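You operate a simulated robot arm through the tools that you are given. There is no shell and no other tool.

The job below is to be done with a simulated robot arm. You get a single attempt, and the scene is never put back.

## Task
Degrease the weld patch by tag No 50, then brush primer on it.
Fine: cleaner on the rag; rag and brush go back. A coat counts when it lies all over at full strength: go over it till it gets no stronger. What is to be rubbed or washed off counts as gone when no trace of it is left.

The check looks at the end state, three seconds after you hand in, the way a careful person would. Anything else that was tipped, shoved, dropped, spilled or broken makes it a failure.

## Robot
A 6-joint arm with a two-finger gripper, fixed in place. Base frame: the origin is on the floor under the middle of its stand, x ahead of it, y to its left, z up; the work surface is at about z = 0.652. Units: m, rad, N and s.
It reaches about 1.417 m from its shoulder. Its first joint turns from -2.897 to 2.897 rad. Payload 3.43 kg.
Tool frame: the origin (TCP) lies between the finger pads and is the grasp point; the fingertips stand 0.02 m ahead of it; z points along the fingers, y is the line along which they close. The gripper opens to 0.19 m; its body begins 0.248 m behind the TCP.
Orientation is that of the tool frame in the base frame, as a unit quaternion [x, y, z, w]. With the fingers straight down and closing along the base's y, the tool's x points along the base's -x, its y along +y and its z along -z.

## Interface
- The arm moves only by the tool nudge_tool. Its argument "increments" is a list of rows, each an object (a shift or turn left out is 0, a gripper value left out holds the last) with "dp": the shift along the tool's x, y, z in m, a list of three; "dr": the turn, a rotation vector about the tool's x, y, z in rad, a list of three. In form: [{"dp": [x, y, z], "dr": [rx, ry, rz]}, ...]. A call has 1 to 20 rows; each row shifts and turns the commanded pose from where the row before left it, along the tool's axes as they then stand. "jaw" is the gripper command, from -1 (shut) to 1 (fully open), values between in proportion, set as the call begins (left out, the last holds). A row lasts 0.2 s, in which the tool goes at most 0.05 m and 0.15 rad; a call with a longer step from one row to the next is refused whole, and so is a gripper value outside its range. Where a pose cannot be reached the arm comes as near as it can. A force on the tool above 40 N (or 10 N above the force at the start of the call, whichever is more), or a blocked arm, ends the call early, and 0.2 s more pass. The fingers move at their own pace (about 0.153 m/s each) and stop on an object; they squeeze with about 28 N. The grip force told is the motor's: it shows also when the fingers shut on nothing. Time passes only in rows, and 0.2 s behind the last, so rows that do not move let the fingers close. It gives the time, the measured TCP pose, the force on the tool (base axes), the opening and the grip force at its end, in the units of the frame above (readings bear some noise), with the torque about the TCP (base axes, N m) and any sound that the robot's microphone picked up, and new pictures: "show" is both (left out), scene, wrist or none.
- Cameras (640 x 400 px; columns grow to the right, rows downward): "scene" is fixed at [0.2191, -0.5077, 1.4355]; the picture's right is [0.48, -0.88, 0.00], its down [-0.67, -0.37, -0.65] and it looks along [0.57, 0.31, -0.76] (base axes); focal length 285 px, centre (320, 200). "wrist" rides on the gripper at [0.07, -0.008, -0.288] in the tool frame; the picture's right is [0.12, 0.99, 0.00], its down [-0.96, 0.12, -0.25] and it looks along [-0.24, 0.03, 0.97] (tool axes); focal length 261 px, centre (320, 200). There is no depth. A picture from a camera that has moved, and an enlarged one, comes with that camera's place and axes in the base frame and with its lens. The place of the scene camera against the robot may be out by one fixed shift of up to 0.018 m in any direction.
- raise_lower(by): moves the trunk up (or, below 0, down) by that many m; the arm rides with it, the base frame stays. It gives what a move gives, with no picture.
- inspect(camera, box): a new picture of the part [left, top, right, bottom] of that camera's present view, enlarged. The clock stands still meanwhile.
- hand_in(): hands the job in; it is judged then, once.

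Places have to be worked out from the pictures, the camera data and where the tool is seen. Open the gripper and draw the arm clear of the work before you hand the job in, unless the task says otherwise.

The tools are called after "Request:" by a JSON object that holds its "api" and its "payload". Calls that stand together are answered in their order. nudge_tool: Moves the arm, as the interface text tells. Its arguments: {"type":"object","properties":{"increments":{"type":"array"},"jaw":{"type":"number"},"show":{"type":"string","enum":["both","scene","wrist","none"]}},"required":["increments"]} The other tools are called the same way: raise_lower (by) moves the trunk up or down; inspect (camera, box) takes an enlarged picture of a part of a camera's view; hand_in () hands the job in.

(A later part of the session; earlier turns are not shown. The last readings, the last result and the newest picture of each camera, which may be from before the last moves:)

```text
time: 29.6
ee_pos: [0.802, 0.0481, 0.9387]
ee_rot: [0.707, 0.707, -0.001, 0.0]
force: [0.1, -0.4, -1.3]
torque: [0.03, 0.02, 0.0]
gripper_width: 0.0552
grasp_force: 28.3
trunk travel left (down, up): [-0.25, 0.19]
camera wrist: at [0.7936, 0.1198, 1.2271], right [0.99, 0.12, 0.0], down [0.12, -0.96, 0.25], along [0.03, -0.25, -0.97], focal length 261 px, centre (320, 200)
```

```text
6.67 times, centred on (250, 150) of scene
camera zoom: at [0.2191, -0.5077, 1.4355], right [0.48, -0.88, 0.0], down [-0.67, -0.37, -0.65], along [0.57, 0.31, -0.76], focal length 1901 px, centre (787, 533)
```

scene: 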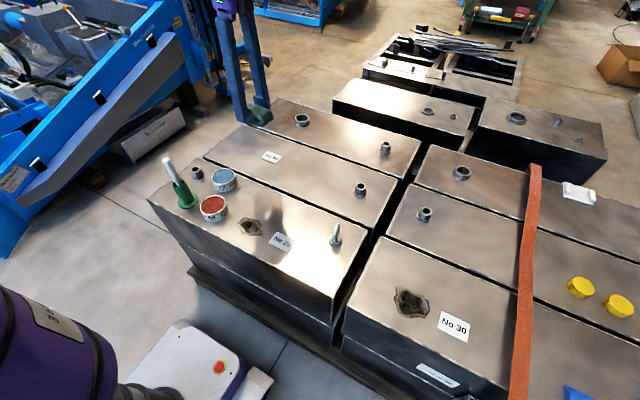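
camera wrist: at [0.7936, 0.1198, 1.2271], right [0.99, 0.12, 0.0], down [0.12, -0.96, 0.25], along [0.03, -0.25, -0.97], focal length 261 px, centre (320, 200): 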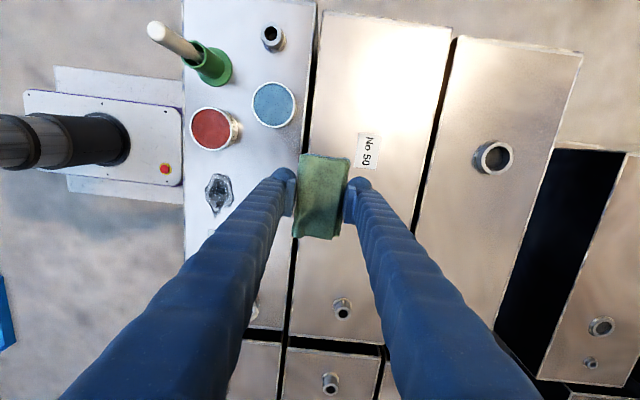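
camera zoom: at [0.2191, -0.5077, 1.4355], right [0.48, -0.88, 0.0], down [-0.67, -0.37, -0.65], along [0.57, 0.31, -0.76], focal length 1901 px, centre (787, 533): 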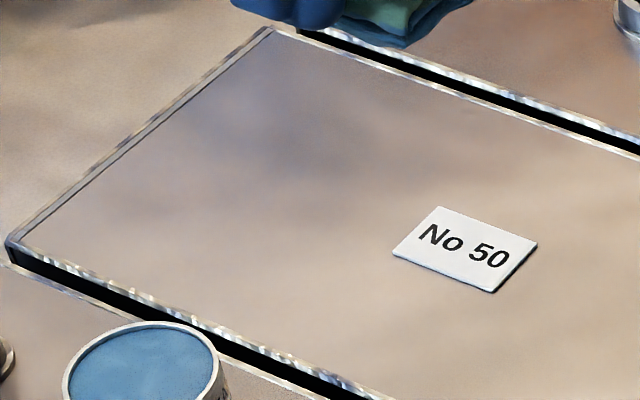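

The scene view shows the patch area free of any mark, and the tag hasn't moved. I'll carry the rag back to where it lay, at (0.561, -0.278).

Request:
{"api": "nudge_tool", "payload": {"increments": [{"dp": [-0.0362, -0.0268, 0]}, {"dp": [-0.0362, -0.0268, 0]}, {"dp": [-0.0362, -0.0268, 0]}, {"dp": [-0.0362, -0.0268, 0]}, {"dp": [-0.0362, -0.0268, 0]}, {"dp": [-0.0362, -0.0268, 0]}, {"dp": [-0.0362, -0.0268, 0]}, {"dp": [-0.0362, -0.0268, 0]}, {"dp": [-0.0362, -0.0268, 0]}, {"dp": [0, 0, 0.04]}, {"dp": [0, 0, 0.04]}, {"dp": [0, 0, 0.04]}, {"dp": [0, 0, 0.04]}, {"dp": [0, 0, 0.03]}, {"dp": [0, 0, 0]}], "show": "both"}}

```text
time: 32.8
ee_pos: [0.562, -0.2746, 0.7475]
ee_rot: [0.707, 0.707, 0.001, 0.0]
force: [0.9, 0.1, 0.3]
torque: [0.04, 0.04, 0.04]
gripper_width: 0.0551
grasp_force: 27.7
trunk travel left (down, up): [-0.25, 0.19]
camera wrist: at [0.5524, -0.2036, 1.0354], right [0.99, 0.12, 0.0], down [0.12, -0.96, 0.25], along [0.03, -0.25, -0.97], focal length 261 px, centre (320, 200)
```

scene: 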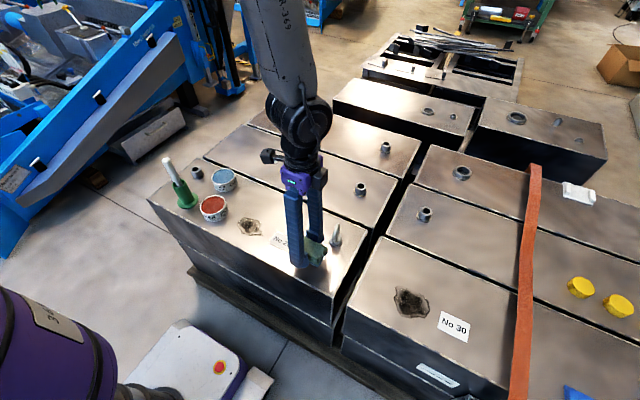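
wrist: 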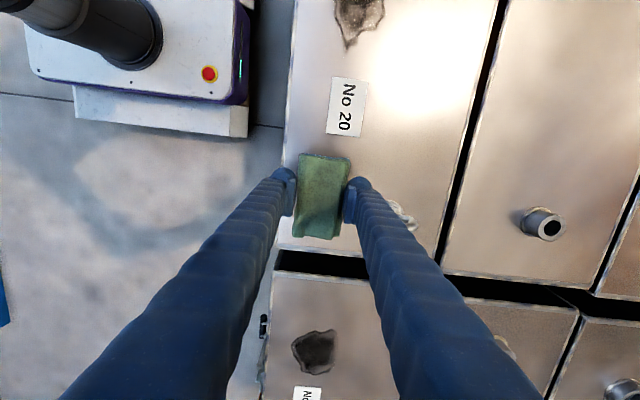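

I'm right above the rag's old place. I'll correct y by 3 mm and lower gently until it touches.

Request:
{"api": "nudge_tool", "payload": {"increments": [{"dp": [-0.003, 0, 0.025]}, {"dp": [0, 0, 0.02]}, {"dp": [0, 0, 0.008]}, {"dp": [0, 0, 0.004]}, {"dp": [0, 0, 0.002]}, {"dp": [0, 0, 0]}], "show": "none"}}

```text
time: 34.2
ee_pos: [0.5609, -0.2784, 0.6913]
ee_rot: [0.707, 0.707, 0.0, 0.0]
force: [-0.5, 0.8, -0.6]
torque: [0.01, 0.0, 0.0]
gripper_width: 0.0549
grasp_force: 28.0
trunk travel left (down, up): [-0.25, 0.19]
```

There's no contact force yet at z 0.691, so I'll lower a few more millimetres.

Request:
{"api": "nudge_tool", "payload": {"increments": [{"dp": [0, 0, 0.002]}, {"dp": [0, 0, 0.001]}, {"dp": [0, 0, 0]}], "show": "none"}}

```text
time: 35.0
ee_pos: [0.5597, -0.2772, 0.6895]
ee_rot: [0.707, 0.707, 0.0, 0.001]
force: [-4.3, 3.3, 36.3]
torque: [-0.34, -0.81, -0.01]
gripper_width: 0.0551
grasp_force: 27.6
trunk travel left (down, up): [-0.25, 0.19]
```

The rag is firmly on the surface at 36 N. I'll ease up a little and open the jaw to 0.095 m, which stays clear of the ring bolt.

Request:
{"api": "nudge_tool", "payload": {"increments": [{"dp": [0, 0, -0.0025]}, {"dp": [0, 0, 0]}], "show": "none"}}

Request:
{"api": "nudge_tool", "payload": {"increments": [{"dp": [0, 0, 0]}, {"dp": [0, 0, 0]}, {"dp": [0, 0, 0]}], "jaw": 0.0, "show": "wrist"}}

```text
time: 35.6
ee_pos: [0.56, -0.2775, 0.6894]
ee_rot: [0.707, 0.707, 0.0, 0.0]
force: [-0.5, -0.4, 1.8]
torque: [-0.09, -0.02, -0.05]
gripper_width: 0.0553
grasp_force: 28.1
trunk travel left (down, up): [-0.25, 0.19]
```

```text
time: 36.4
ee_pos: [0.5608, -0.2775, 0.6898]
ee_rot: [0.707, 0.708, 0.0, 0.0]
force: [0.1, 0.5, 0.1]
torque: [0.0, -0.01, 0.03]
gripper_width: 0.095
grasp_force: 0.0
trunk travel left (down, up): [-0.25, 0.19]
camera wrist: at [0.5519, -0.2074, 0.9785], right [0.99, 0.12, 0.0], down [0.12, -0.96, 0.25], along [0.03, -0.25, -0.97], focal length 261 px, centre (320, 200)
```

wrist: 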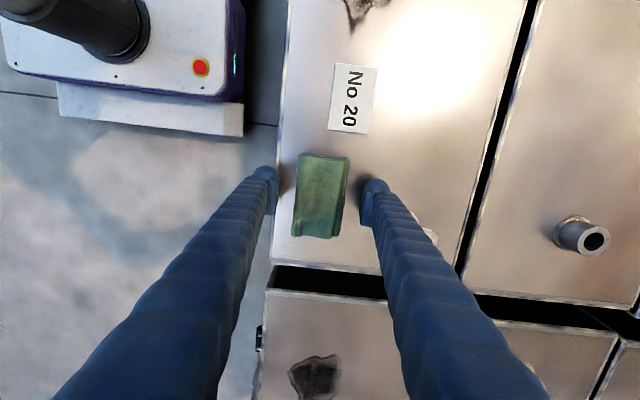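

The rag lies where it was and the fingers are free of it. I'll rise straight up and move towards the brush holder at about (0.569, 0.222) for a closer look from above.

Request:
{"api": "nudge_tool", "payload": {"increments": [{"dp": [0, 0, -0.02]}, {"dp": [0, 0, -0.048]}, {"dp": [0, 0, -0.048]}, {"dp": [0, 0, -0.048]}, {"dp": [0, 0, -0.048]}, {"dp": [0, 0, -0.048]}, {"dp": [0, 0, -0.048]}, {"dp": [0.0472, 0.001, 0]}, {"dp": [0.0472, 0.001, 0]}, {"dp": [0.0472, 0.001, 0]}, {"dp": [0.0472, 0.001, 0]}, {"dp": [0.0472, 0.001, 0]}, {"dp": [0.0472, 0.001, 0]}, {"dp": [0.0472, 0.001, 0]}, {"dp": [0.0472, 0.001, 0]}, {"dp": [0, 0, 0]}], "show": "both"}}

Request:
{"api": "inspect", "payload": {"camera": "wrist", "box": [260, 40, 400, 180]}}

Request:
{"api": "inspect", "payload": {"camera": "scene", "box": [270, 200, 370, 290]}}

Request:
{"api": "inspect", "payload": {"camera": "scene", "box": [150, 120, 290, 220]}}

```text
time: 39.8
ee_pos: [0.5677, 0.0992, 1.0001]
ee_rot: [0.707, 0.707, 0.0, 0.0]
force: [-0.2, 0.7, 0.0]
torque: [-0.11, 0.04, 0.01]
gripper_width: 0.0948
grasp_force: 0.0
trunk travel left (down, up): [-0.25, 0.19]
camera wrist: at [0.5592, 0.1706, 1.2866], right [0.99, 0.12, 0.0], down [0.12, -0.96, 0.25], along [0.03, -0.25, -0.97], focal length 261 px, centre (320, 200)
```

scene: 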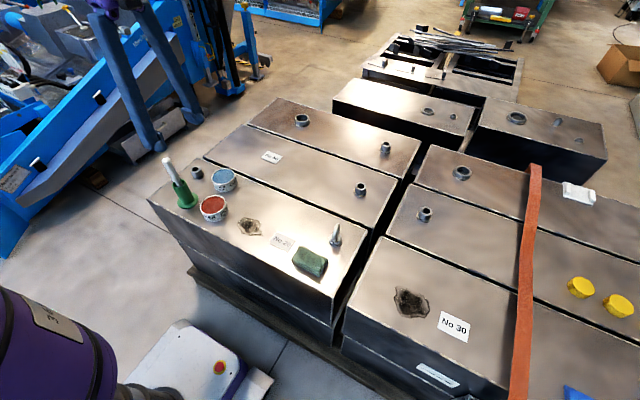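
wrist: 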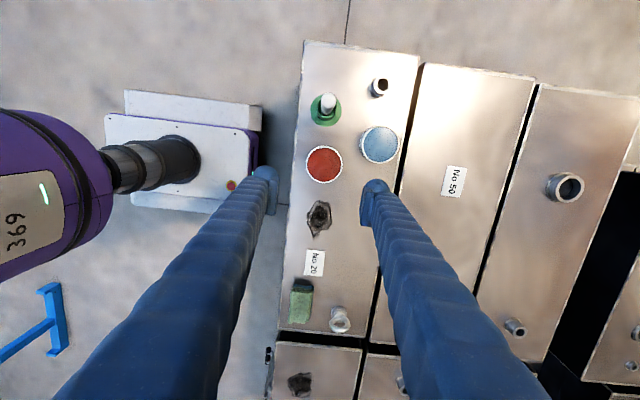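

```text
2.86 times, centred on (330, 110) of wrist
camera zoom: at [0.5592, 0.1706, 1.2866], right [0.99, 0.12, 0.0], down [0.12, -0.96, 0.25], along [0.03, -0.25, -0.97], focal length 745 px, centre (291, 457)
```

zoom: 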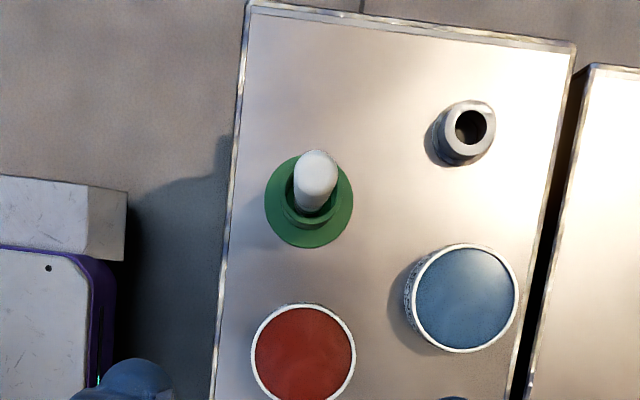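

```text
4.44 times, centred on (320, 245) of scene
camera zoom: at [0.2191, -0.5077, 1.4355], right [0.48, -0.88, 0.0], down [-0.67, -0.37, -0.65], along [0.57, 0.31, -0.76], focal length 1267 px, centre (320, 0)
```

zoom: 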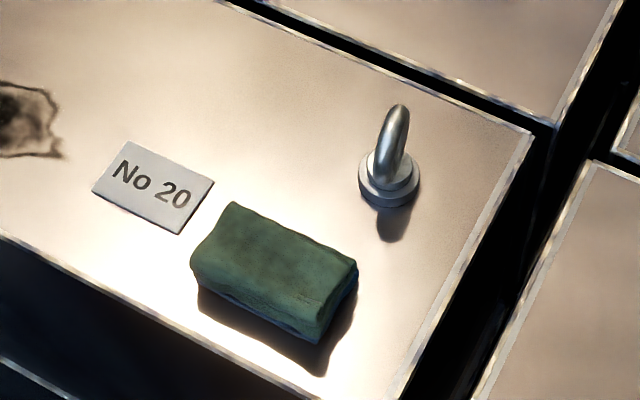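

```text
4.00 times, centred on (220, 170) of scene
camera zoom: at [0.2191, -0.5077, 1.4355], right [0.48, -0.88, 0.0], down [-0.67, -0.37, -0.65], along [0.57, 0.31, -0.76], focal length 1140 px, centre (720, 320)
```

zoom: 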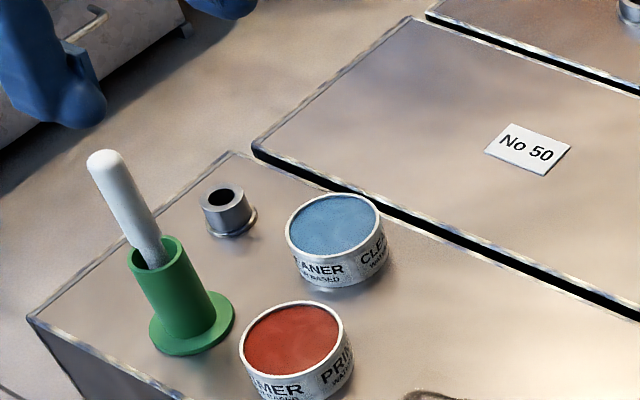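

The rag is back in its place and the patch is clean. The brush handle stands vertical at (0.568, 0.222) with its top near z 0.855, and the primer pot's centre is at (0.577, 0.106). I'll move over the handle and lower to z 0.87 for a check.

Request:
{"api": "nudge_tool", "payload": {"increments": [{"dp": [0.0307, 0, 0.0]}, {"dp": [0.0307, 0, 0.0]}, {"dp": [0.0307, 0, 0.0]}, {"dp": [0.0307, 0, 0.0]}, {"dp": [0, 0, 0.04]}, {"dp": [0, 0, 0.04]}, {"dp": [0, 0, 0.04]}, {"dp": [0, 0, 0]}], "show": "both"}}

Request:
{"api": "inspect", "payload": {"camera": "scene", "box": [130, 100, 270, 220]}}

Request:
{"api": "inspect", "payload": {"camera": "wrist", "box": [240, 120, 400, 260]}}

```text
time: 41.6
ee_pos: [0.5686, 0.2227, 0.8768]
ee_rot: [0.707, 0.707, -0.001, 0.0]
force: [0.2, 0.5, -0.4]
torque: [-0.05, 0.01, -0.05]
gripper_width: 0.0949
grasp_force: 0.1
trunk travel left (down, up): [-0.25, 0.19]
camera wrist: at [0.5597, 0.2936, 1.1656], right [0.99, 0.12, 0.0], down [0.12, -0.96, 0.25], along [0.03, -0.25, -0.97], focal length 261 px, centre (320, 200)
```

scene: 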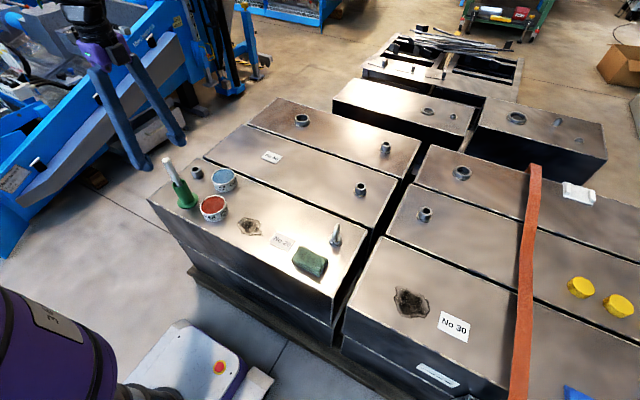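
wrist: 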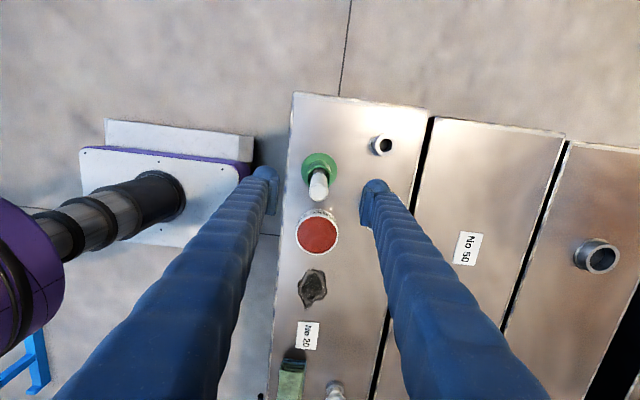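

```text
3.33 times, centred on (200, 160) of scene
camera zoom: at [0.2191, -0.5077, 1.4355], right [0.48, -0.88, 0.0], down [-0.67, -0.37, -0.65], along [0.57, 0.31, -0.76], focal length 950 px, centre (720, 333)
```

zoom: 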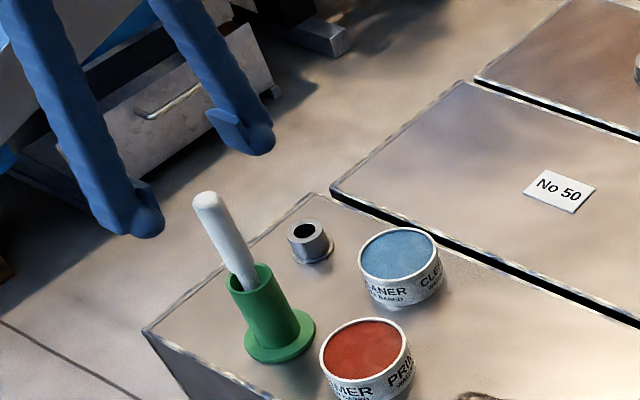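

```text
2.86 times, centred on (320, 190) of wrist
camera zoom: at [0.5597, 0.2936, 1.1656], right [0.99, 0.12, 0.0], down [0.12, -0.96, 0.25], along [0.03, -0.25, -0.97], focal length 745 px, centre (320, 229)
```

zoom: 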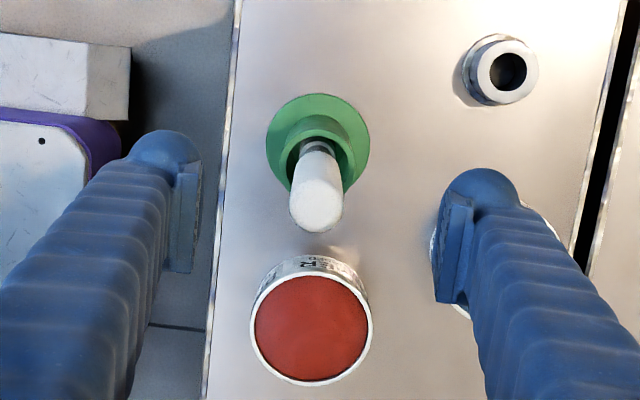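

The handle is centred between the open fingers. I'll go down to about z 0.81, which puts the fingertips above the holder's rim, and close on the handle.

Request:
{"api": "nudge_tool", "payload": {"increments": [{"dp": [0, -0.001, 0.025]}, {"dp": [0, -0.001, 0.025]}, {"dp": [0, 0, 0.017]}, {"dp": [0, 0, 0]}], "show": "both"}}

Request:
{"api": "inspect", "payload": {"camera": "scene", "box": [130, 100, 270, 220]}}

Request:
{"api": "inspect", "payload": {"camera": "wrist", "box": [240, 120, 400, 260]}}

```text
time: 42.6
ee_pos: [0.5674, 0.2231, 0.8122]
ee_rot: [0.707, 0.707, 0.0, 0.0]
force: [-0.4, -0.1, -0.4]
torque: [-0.04, 0.02, -0.04]
gripper_width: 0.0954
grasp_force: 0.0
trunk travel left (down, up): [-0.25, 0.19]
camera wrist: at [0.5577, 0.2925, 1.0999], right [0.99, 0.12, 0.0], down [0.12, -0.96, 0.25], along [0.03, -0.25, -0.97], focal length 261 px, centre (320, 200)
```

scene: 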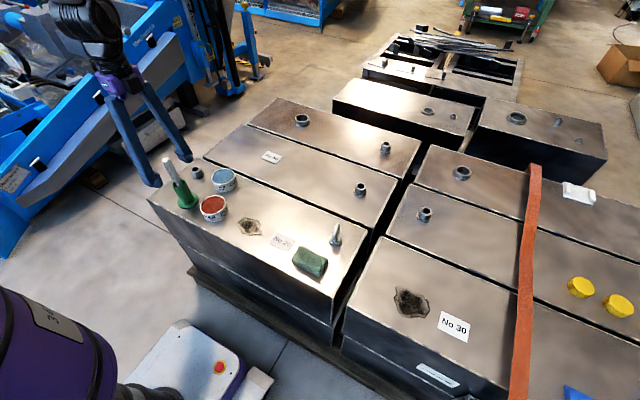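
wrist: 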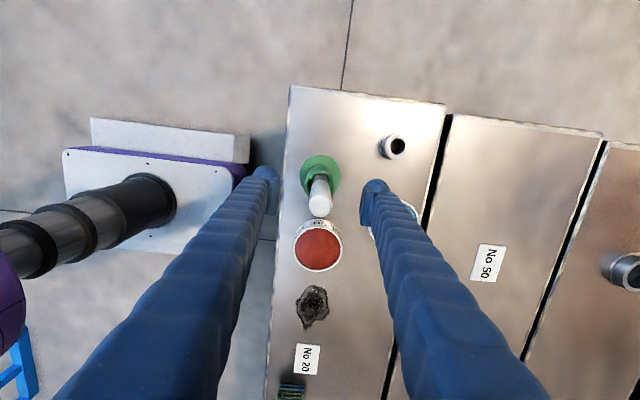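

```text
3.33 times, centred on (200, 160) of scene
camera zoom: at [0.2191, -0.5077, 1.4355], right [0.48, -0.88, 0.0], down [-0.67, -0.37, -0.65], along [0.57, 0.31, -0.76], focal length 950 px, centre (720, 333)
```

zoom: 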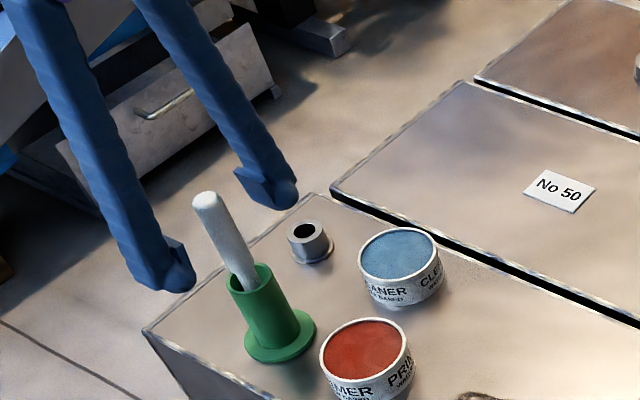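

```text
2.86 times, centred on (320, 190) of wrist
camera zoom: at [0.5577, 0.2925, 1.0999], right [0.99, 0.12, 0.0], down [0.12, -0.96, 0.25], along [0.03, -0.25, -0.97], focal length 745 px, centre (320, 229)
```

zoom: 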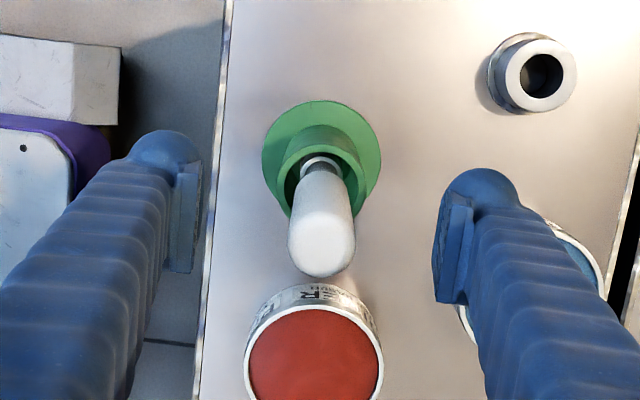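

The handle passes straight through the grasp point. I'll close the fingers.

Request:
{"api": "nudge_tool", "payload": {"increments": [{"dp": [0, 0, 0]}, {"dp": [0, 0, 0]}, {"dp": [0, 0, 0]}, {"dp": [0, 0, 0]}], "jaw": -1, "show": "both"}}

Request:
{"api": "inspect", "payload": {"camera": "scene", "box": [130, 100, 270, 220]}}

```text
time: 43.6
ee_pos: [0.5662, 0.2224, 0.8121]
ee_rot: [0.707, 0.707, 0.0, 0.0]
force: [0.2, -0.3, 0.7]
torque: [0.0, -0.01, 0.01]
gripper_width: 0.0229
grasp_force: 28.2
trunk travel left (down, up): [-0.25, 0.19]
camera wrist: at [0.5577, 0.2924, 1.0999], right [0.99, 0.12, 0.0], down [0.12, -0.96, 0.25], along [0.03, -0.25, -0.97], focal length 261 px, centre (320, 200)
```

scene: 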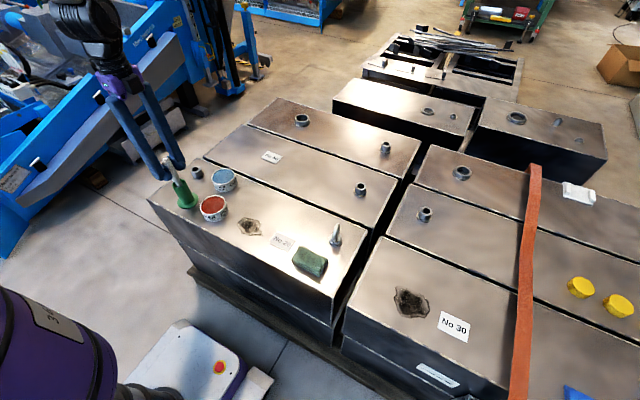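
wrist: 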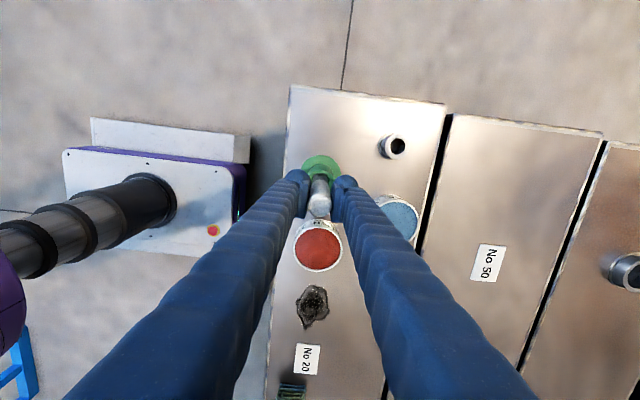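

```text
3.33 times, centred on (200, 160) of scene
camera zoom: at [0.2191, -0.5077, 1.4355], right [0.48, -0.88, 0.0], down [-0.67, -0.37, -0.65], along [0.57, 0.31, -0.76], focal length 950 px, centre (720, 333)
```

zoom: 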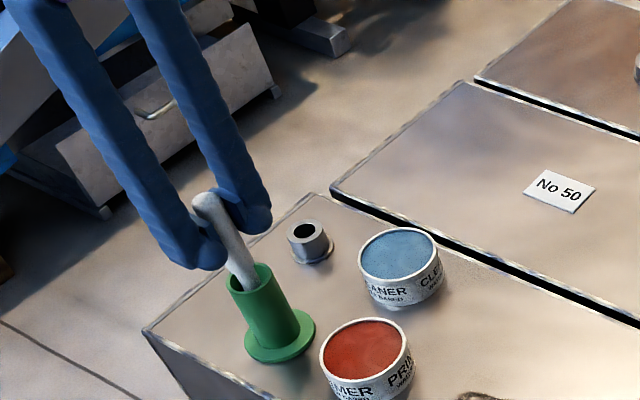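

The handle is gripped at 0.023 m, and the brush's home pose is TCP (0.566, 0.222, 0.812). I'll draw it straight up out of the holder and look at it.

Request:
{"api": "nudge_tool", "payload": {"increments": [{"dp": [0, 0, -0.01]}, {"dp": [0, 0, -0.02]}, {"dp": [0, 0, -0.03]}, {"dp": [0, 0, -0.035]}, {"dp": [0, 0, -0.035]}, {"dp": [0, 0, -0.035]}, {"dp": [0, 0, -0.025]}, {"dp": [0, 0, 0]}], "show": "both"}}

Request:
{"api": "inspect", "payload": {"camera": "scene", "box": [100, 40, 270, 220]}}

Request:
{"api": "inspect", "payload": {"camera": "wrist", "box": [260, 130, 380, 250]}}

```text
time: 45.4
ee_pos: [0.566, 0.2208, 1.0032]
ee_rot: [0.707, 0.708, -0.001, 0.0]
force: [-0.2, 0.4, -0.7]
torque: [0.0, -0.03, 0.02]
gripper_width: 0.0235
grasp_force: 28.0
trunk travel left (down, up): [-0.25, 0.19]
camera wrist: at [0.558, 0.2917, 1.2897], right [0.99, 0.12, 0.0], down [0.12, -0.96, 0.25], along [0.03, -0.25, -0.97], focal length 261 px, centre (320, 200)
```

scene: 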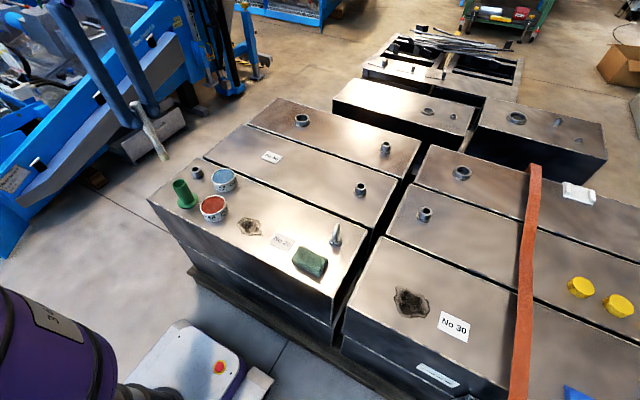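
wrist: 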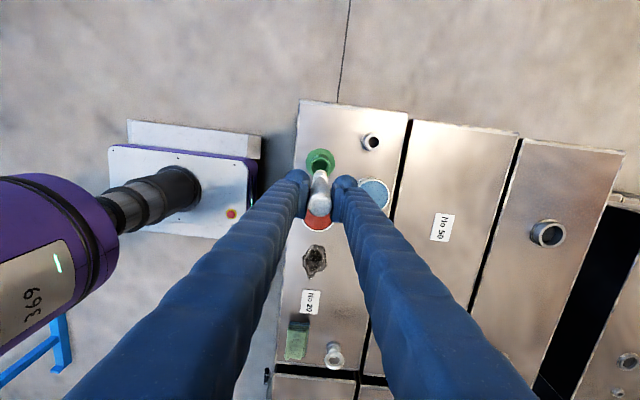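

```text
2.22 times, centred on (185, 130) of scene
camera zoom: at [0.2191, -0.5077, 1.4355], right [0.48, -0.88, 0.0], down [-0.67, -0.37, -0.65], along [0.57, 0.31, -0.76], focal length 634 px, centre (620, 356)
```

zoom: 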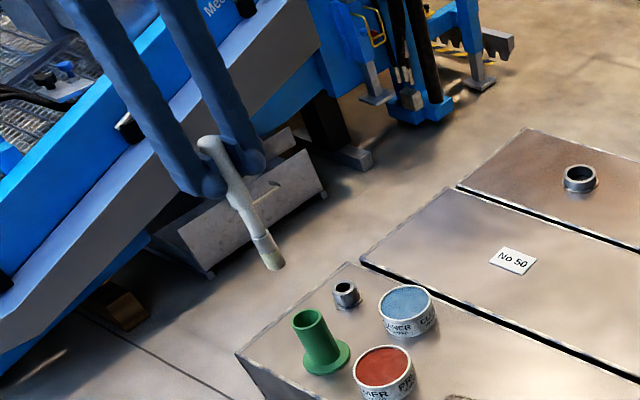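

```text
3.33 times, centred on (320, 190) of wrist
camera zoom: at [0.558, 0.2917, 1.2897], right [0.99, 0.12, 0.0], down [0.12, -0.96, 0.25], along [0.03, -0.25, -0.97], focal length 869 px, centre (320, 233)
```

zoom: 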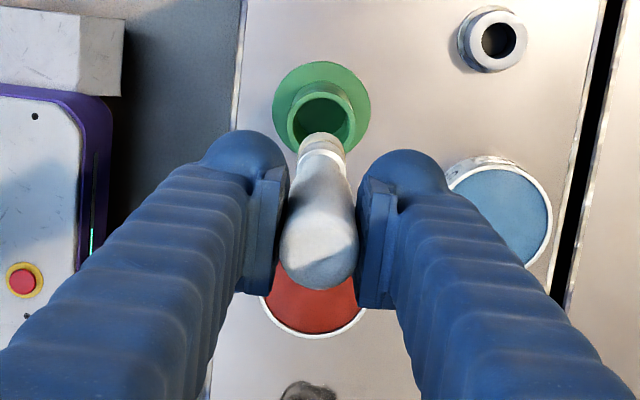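

The brush is out of the holder with its bristle tip roughly 0.157 m below the TCP. I'll carry it over the primer pot at (0.577, 0.106) and lower it until the tip is just above the rim.

Request:
{"api": "nudge_tool", "payload": {"increments": [{"dp": [-0.0383, 0.0037, 0]}, {"dp": [-0.0383, 0.0037, 0]}, {"dp": [-0.0383, 0.0037, 0]}, {"dp": [0, 0, 0.04]}, {"dp": [0, 0, 0.04]}, {"dp": [0, 0, 0.03]}, {"dp": [0, 0, 0]}], "show": "both"}}

Request:
{"api": "inspect", "payload": {"camera": "scene", "box": [150, 120, 270, 230]}}

Request:
{"api": "inspect", "payload": {"camera": "wrist", "box": [260, 130, 380, 250]}}

```text
time: 47.0
ee_pos: [0.5782, 0.1048, 0.891]
ee_rot: [0.707, 0.707, 0.0, 0.0]
force: [0.0, -0.7, -0.9]
torque: [0.02, -0.02, -0.03]
gripper_width: 0.0232
grasp_force: 28.4
trunk travel left (down, up): [-0.25, 0.19]
camera wrist: at [0.5696, 0.1757, 1.179], right [0.99, 0.12, 0.0], down [0.12, -0.96, 0.25], along [0.03, -0.25, -0.97], focal length 261 px, centre (320, 200)
```

scene: 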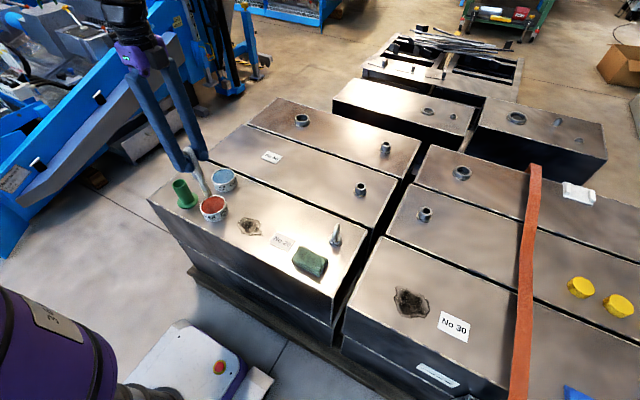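
wrist: 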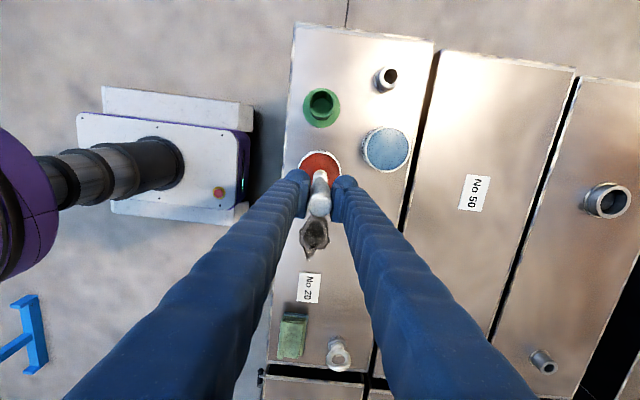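

```text
3.64 times, centred on (210, 175) of scene
camera zoom: at [0.2191, -0.5077, 1.4355], right [0.48, -0.88, 0.0], down [-0.67, -0.37, -0.65], along [0.57, 0.31, -0.76], focal length 1037 px, centre (720, 291)
```

zoom: 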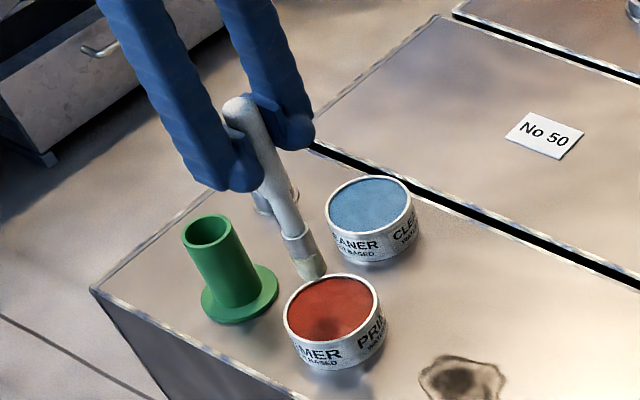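

```text
3.33 times, centred on (320, 190) of wrist
camera zoom: at [0.5696, 0.1757, 1.179], right [0.99, 0.12, 0.0], down [0.12, -0.96, 0.25], along [0.03, -0.25, -0.97], focal length 869 px, centre (320, 233)
```

zoom: 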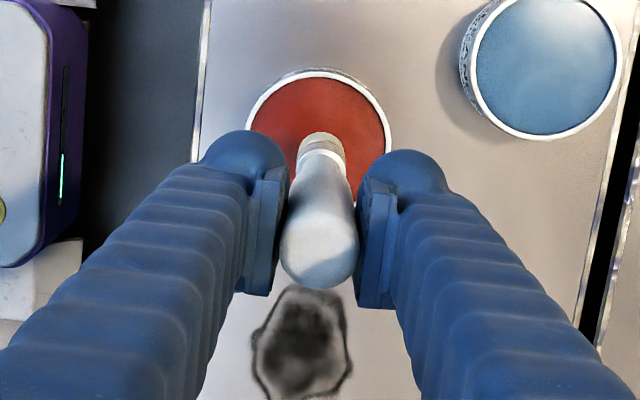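

The tip hangs over the middle of the primer. I'll dip it gently.

Request:
{"api": "nudge_tool", "payload": {"increments": [{"dp": [0, 0, 0.02]}, {"dp": [0, 0, 0.015]}, {"dp": [0, 0, 0.01]}, {"dp": [0, 0, 0.005]}, {"dp": [0, 0, 0]}], "show": "both"}}

Request:
{"api": "inspect", "payload": {"camera": "scene", "box": [150, 120, 270, 230]}}

```text
time: 48.2
ee_pos: [0.5779, 0.1056, 0.843]
ee_rot: [0.707, 0.707, 0.0, 0.0]
force: [0.3, 0.5, 8.2]
torque: [0.0, 0.04, -0.02]
gripper_width: 0.0232
grasp_force: 27.8
trunk travel left (down, up): [-0.25, 0.19]
camera wrist: at [0.5692, 0.1768, 1.1298], right [0.99, 0.12, 0.0], down [0.12, -0.96, 0.25], along [0.03, -0.25, -0.97], focal length 261 px, centre (320, 200)
```

scene: 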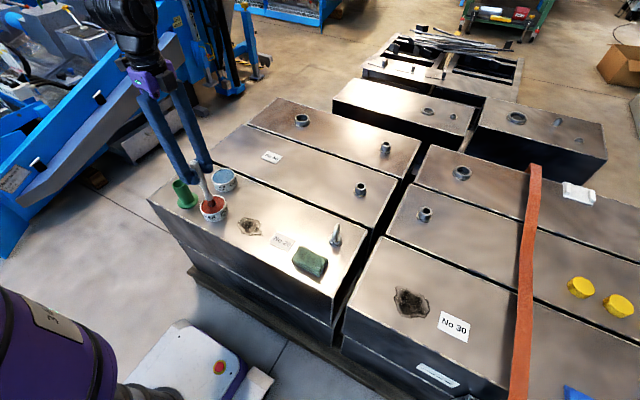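
wrist: 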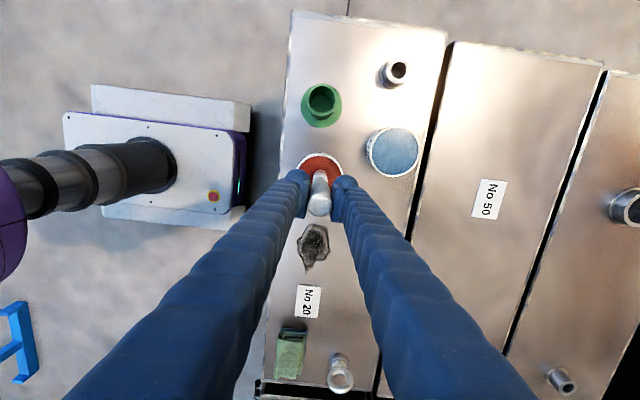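

```text
3.64 times, centred on (210, 175) of scene
camera zoom: at [0.2191, -0.5077, 1.4355], right [0.48, -0.88, 0.0], down [-0.67, -0.37, -0.65], along [0.57, 0.31, -0.76], focal length 1037 px, centre (720, 291)
```

zoom: 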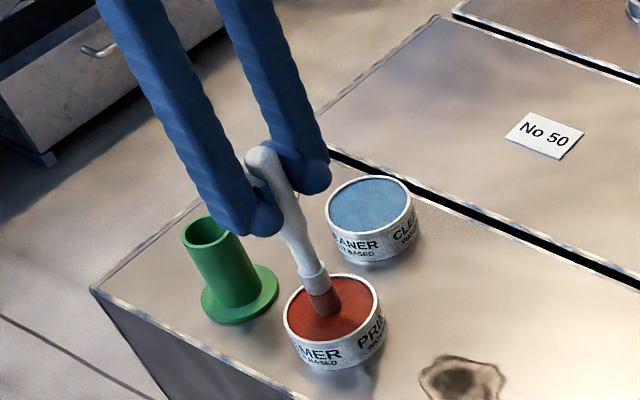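

The bristles have turned red, and the liquid met the tip at about TCP z 0.843. I'll lift clear and carry the brush to the middle of the patch area at about (0.892, 0.21).

Request:
{"api": "nudge_tool", "payload": {"increments": [{"dp": [0, 0, -0.03]}, {"dp": [0, 0, -0.04]}, {"dp": [0, 0, -0.02]}, {"dp": [0.015, 0.0449, 0]}, {"dp": [0.015, 0.0449, 0]}, {"dp": [0.015, 0.0449, 0]}, {"dp": [0.015, 0.0449, 0]}, {"dp": [0.015, 0.0449, 0]}, {"dp": [0.015, 0.0449, 0]}, {"dp": [0.015, 0.0449, 0]}, {"dp": [0, 0, 0.04]}, {"dp": [0, 0, 0.04]}, {"dp": [0, 0, 0.02]}, {"dp": [0, 0, 0]}], "show": "both"}}

Request:
{"api": "inspect", "payload": {"camera": "scene", "box": [190, 100, 310, 200]}}

Request:
{"api": "inspect", "payload": {"camera": "wrist", "box": [250, 120, 390, 260]}}

```text
time: 51.2
ee_pos: [0.8907, 0.2134, 0.8308]
ee_rot: [0.707, 0.707, -0.001, -0.001]
force: [0.0, -0.7, 0.2]
torque: [-0.02, 0.0, 0.02]
gripper_width: 0.0234
grasp_force: 27.8
trunk travel left (down, up): [-0.25, 0.19]
camera wrist: at [0.8819, 0.2841, 1.1187], right [0.99, 0.12, 0.0], down [0.12, -0.96, 0.25], along [0.03, -0.25, -0.97], focal length 261 px, centre (320, 200)
```

scene: 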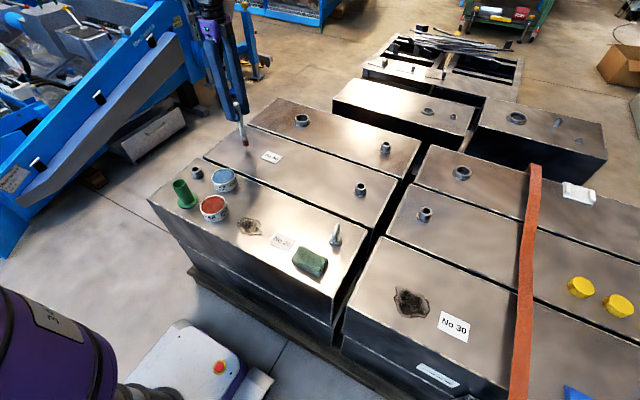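
wrist: 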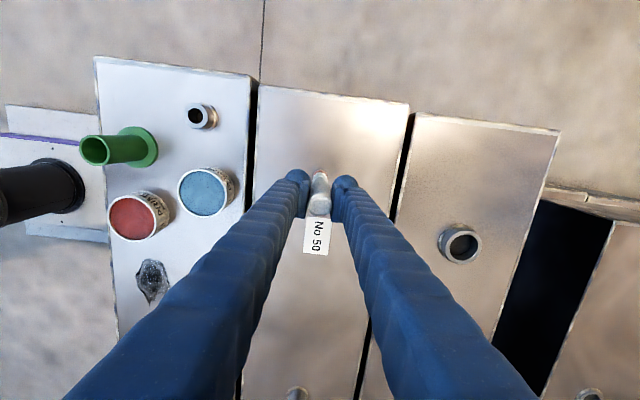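

```text
4.00 times, centred on (250, 150) of scene
camera zoom: at [0.2191, -0.5077, 1.4355], right [0.48, -0.88, 0.0], down [-0.67, -0.37, -0.65], along [0.57, 0.31, -0.76], focal length 1140 px, centre (600, 400)
```

zoom: 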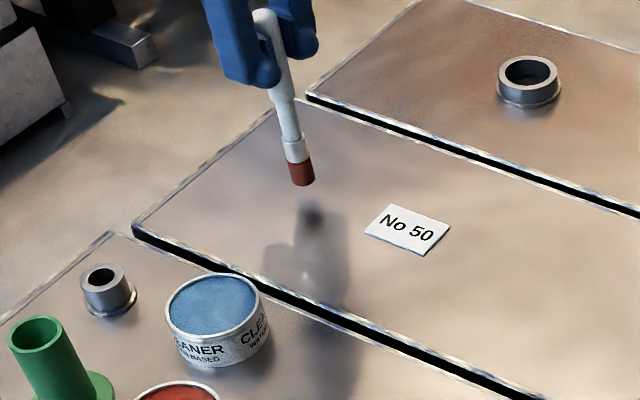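

```text
2.86 times, centred on (320, 190) of wrist
camera zoom: at [0.8819, 0.2841, 1.1187], right [0.99, 0.12, 0.0], down [0.12, -0.96, 0.25], along [0.03, -0.25, -0.97], focal length 745 px, centre (320, 229)
```

zoom: 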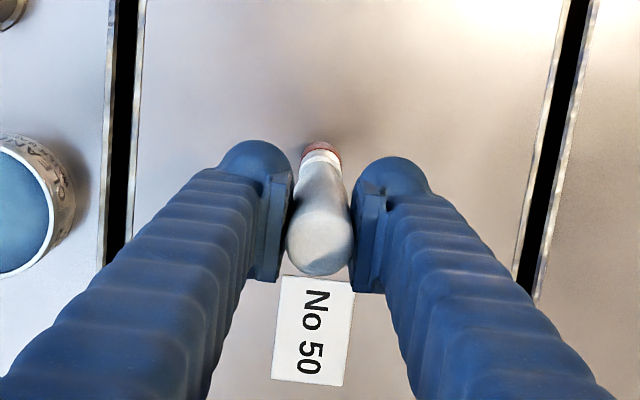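

The red tip is about 2 cm above the patch. I'll lower it until it touches lightly.

Request:
{"api": "nudge_tool", "payload": {"increments": [{"dp": [0, 0, 0.015]}, {"dp": [0, 0, 0.006]}, {"dp": [0, 0, 0.002]}, {"dp": [0, 0, 0]}], "show": "none"}}

```text
time: 52.2
ee_pos: [0.8934, 0.2131, 0.8083]
ee_rot: [0.707, 0.707, -0.001, -0.001]
force: [0.4, 0.2, -1.3]
torque: [0.01, 0.0, 0.01]
gripper_width: 0.0235
grasp_force: 28.1
trunk travel left (down, up): [-0.25, 0.19]
```

Request:
{"api": "nudge_tool", "payload": {"increments": [{"dp": [0, 0, 0.002]}, {"dp": [0, 0, 0.002]}, {"dp": [0, 0, 0]}], "show": "scene"}}

Request:
{"api": "inspect", "payload": {"camera": "scene", "box": [210, 110, 290, 180]}}

```text
time: 53.0
ee_pos: [0.8923, 0.2121, 0.8052]
ee_rot: [0.707, 0.707, 0.0, 0.0]
force: [-0.6, -0.1, 14.2]
torque: [0.08, 0.04, -0.04]
gripper_width: 0.0232
grasp_force: 27.8
trunk travel left (down, up): [-0.25, 0.19]
```

scene: 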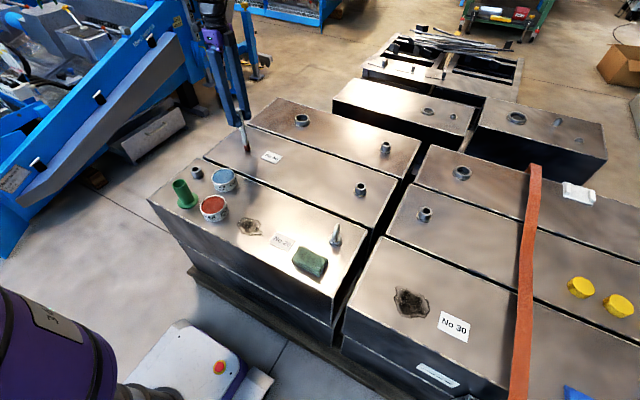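

```text
5.71 times, centred on (250, 145) of scene
camera zoom: at [0.2191, -0.5077, 1.4355], right [0.48, -0.88, 0.0], down [-0.67, -0.37, -0.65], along [0.57, 0.31, -0.76], focal length 1629 px, centre (720, 514)
```

zoom: 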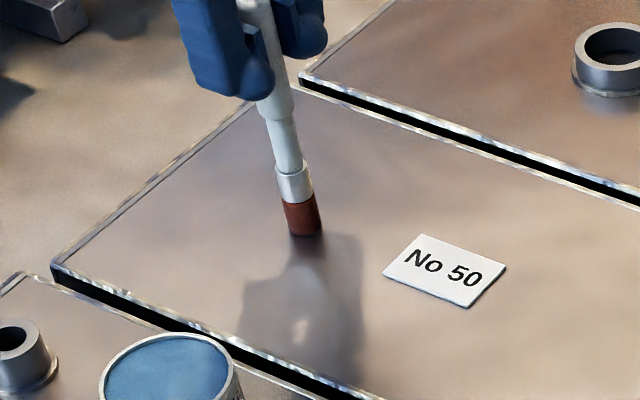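

The tip touches with 14 N at z 0.805. I'll start brushing strokes along y at about 1 cm spacing across the right half of the patch.

Request:
{"api": "nudge_tool", "payload": {"increments": [{"dp": [-0.0175, 0, 0]}, {"dp": [-0.0175, 0, 0]}, {"dp": [-0.0175, 0, 0]}, {"dp": [0.02125, 0, 0]}, {"dp": [0.02125, 0, 0]}, {"dp": [0.02125, 0, 0]}, {"dp": [0.02125, 0, 0]}, {"dp": [0.01, 0.011, 0]}, {"dp": [-0.022, 0, 0]}, {"dp": [-0.022, 0, 0]}, {"dp": [-0.022, 0, 0]}, {"dp": [-0.022, 0, 0]}, {"dp": [0.015, 0.011, 0]}, {"dp": [0.021, 0, 0]}, {"dp": [0.021, 0, 0]}, {"dp": [0.021, 0, 0]}, {"dp": [0.021, 0, 0]}, {"dp": [0, 0.011, 0]}, {"dp": [-0.025, 0, 0]}, {"dp": [-0.026, 0, 0]}], "show": "both"}}

Request:
{"api": "inspect", "payload": {"camera": "scene", "box": [210, 110, 290, 180]}}

Request:
{"api": "inspect", "payload": {"camera": "wrist", "box": [230, 90, 390, 250]}}

```text
time: 57.2
ee_pos: [0.9241, 0.2154, 0.8045]
ee_rot: [0.707, 0.707, 0.0, 0.0]
force: [0.8, -1.5, 3.2]
torque: [-0.17, 0.01, 0.03]
gripper_width: 0.0235
grasp_force: 28.1
trunk travel left (down, up): [-0.25, 0.19]
camera wrist: at [0.9157, 0.2855, 1.0915], right [0.99, 0.12, 0.0], down [0.12, -0.96, 0.25], along [0.03, -0.25, -0.97], focal length 261 px, centre (320, 200)
```

scene: 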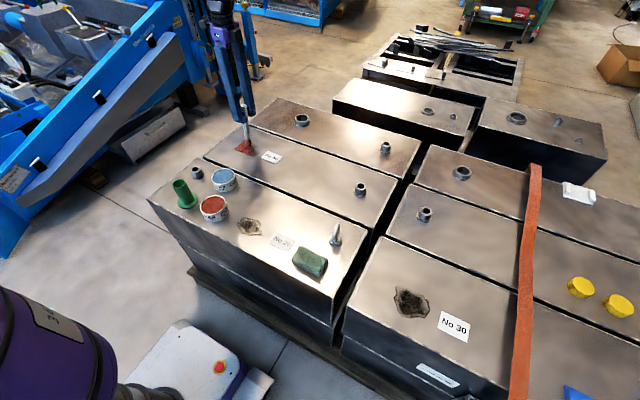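
wrist: 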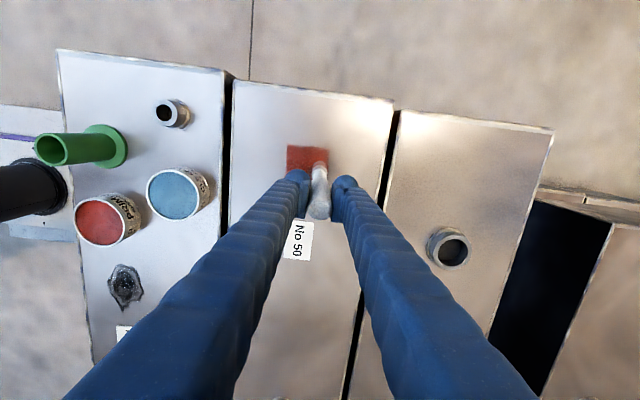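

```text
5.71 times, centred on (250, 145) of scene
camera zoom: at [0.2191, -0.5077, 1.4355], right [0.48, -0.88, 0.0], down [-0.67, -0.37, -0.65], along [0.57, 0.31, -0.76], focal length 1629 px, centre (720, 514)
```

zoom: 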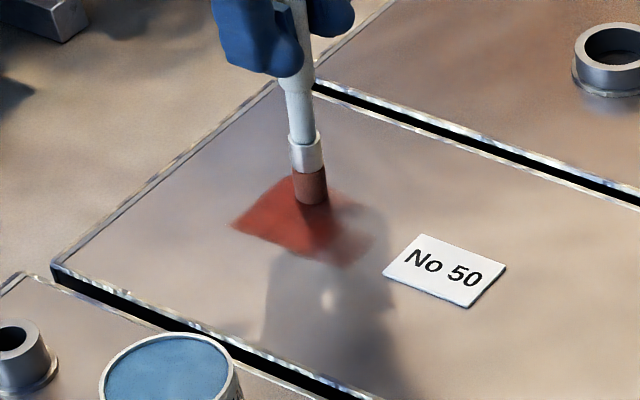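

```text
2.50 times, centred on (310, 170) of wrist
camera zoom: at [0.9157, 0.2855, 1.0915], right [0.99, 0.12, 0.0], down [0.12, -0.96, 0.25], along [0.03, -0.25, -0.97], focal length 652 px, centre (345, 275)
```

zoom: 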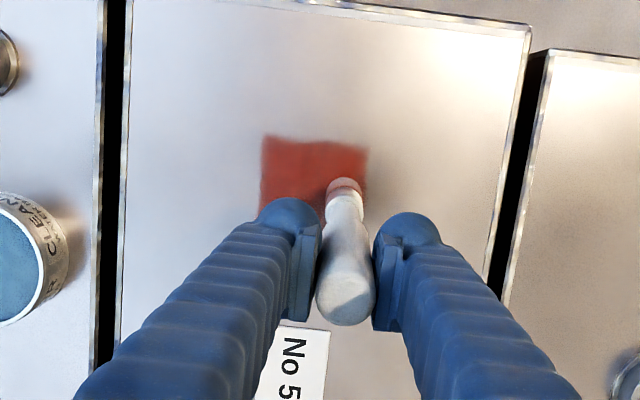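

The red coat shows a clear rectangular area of about x 0.864–0.937 up to y 0.26, weaker towards the tag end. I'll keep brushing across the whole of it, pressing 1 mm more.

Request:
{"api": "nudge_tool", "payload": {"increments": [{"dp": [-0.017, 0, 0.001]}, {"dp": [-0.017, 0, 0]}, {"dp": [-0.017, 0, 0]}, {"dp": [0, -0.012, 0]}, {"dp": [0.0245, 0, 0]}, {"dp": [0.0245, 0, 0]}, {"dp": [0.0245, 0, 0]}, {"dp": [0.0245, 0, 0]}, {"dp": [0, -0.013, 0]}, {"dp": [-0.0245, 0, 0]}, {"dp": [-0.0245, 0, 0]}, {"dp": [-0.0245, 0, 0]}, {"dp": [-0.0245, 0, 0]}, {"dp": [0, -0.013, 0]}, {"dp": [0.0245, 0, 0]}, {"dp": [0.0245, 0, 0]}, {"dp": [0.0245, 0, 0]}, {"dp": [0.0245, 0, 0]}, {"dp": [0, -0.013, 0]}, {"dp": [-0.0245, 0, 0]}], "show": "both"}}

Request:
{"api": "inspect", "payload": {"camera": "scene", "box": [210, 110, 290, 180]}}

Request:
{"api": "inspect", "payload": {"camera": "wrist", "box": [250, 90, 410, 250]}}

```text
time: 61.4
ee_pos: [0.8756, 0.2369, 0.8029]
ee_rot: [0.707, 0.707, 0.0, 0.0]
force: [-0.9, 0.2, -0.9]
torque: [0.01, -0.01, -0.01]
gripper_width: 0.0233
grasp_force: 28.8
trunk travel left (down, up): [-0.25, 0.19]
camera wrist: at [0.8656, 0.3073, 1.0914], right [0.99, 0.12, 0.0], down [0.12, -0.96, 0.25], along [0.03, -0.25, -0.97], focal length 261 px, centre (320, 200)
```

scene: 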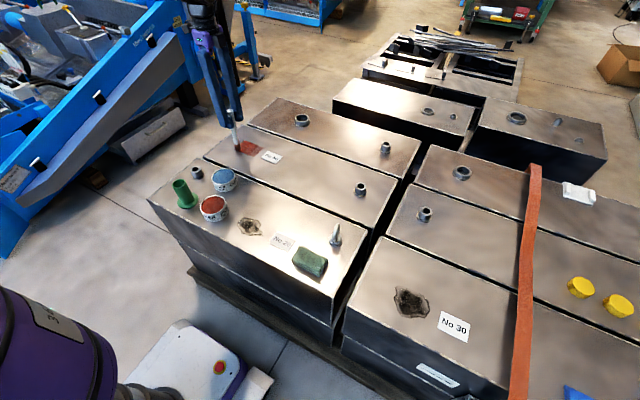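
wrist: 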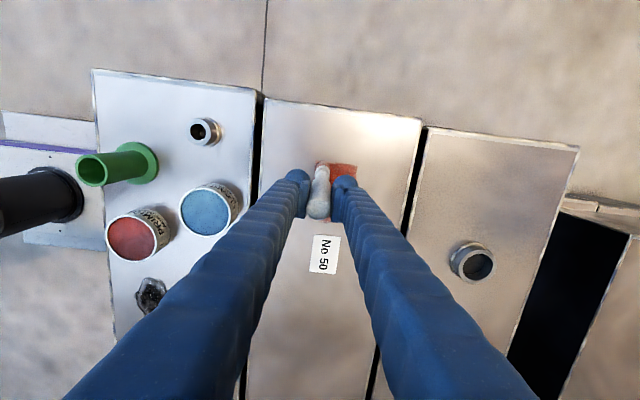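

```text
5.71 times, centred on (250, 145) of scene
camera zoom: at [0.2191, -0.5077, 1.4355], right [0.48, -0.88, 0.0], down [-0.67, -0.37, -0.65], along [0.57, 0.31, -0.76], focal length 1629 px, centre (720, 514)
```

zoom: 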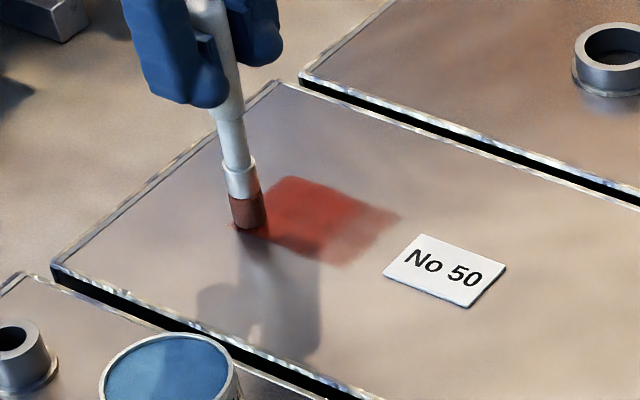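

```text
2.50 times, centred on (330, 170) of wrist
camera zoom: at [0.8656, 0.3073, 1.0914], right [0.99, 0.12, 0.0], down [0.12, -0.96, 0.25], along [0.03, -0.25, -0.97], focal length 652 px, centre (295, 275)
```

zoom: 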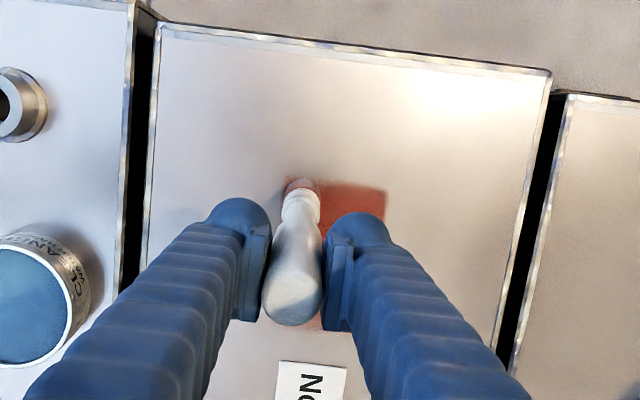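

The coat now covers about x 0.865–0.937 and y 0.165–0.262, but the force reads near zero, so the brush has slid up a little in the grip. I'll lower it step by step to regain contact.

Request:
{"api": "nudge_tool", "payload": {"increments": [{"dp": [0, 0, 0.0015]}, {"dp": [0, 0, 0.0015]}, {"dp": [0, 0, 0]}], "show": "none"}}

```text
time: 62.2
ee_pos: [0.8751, 0.2367, 0.8037]
ee_rot: [0.707, 0.707, 0.0, 0.0]
force: [-0.2, -3.8, 20.7]
torque: [-0.37, -0.11, -0.02]
gripper_width: 0.0231
grasp_force: 27.9
trunk travel left (down, up): [-0.25, 0.19]
```

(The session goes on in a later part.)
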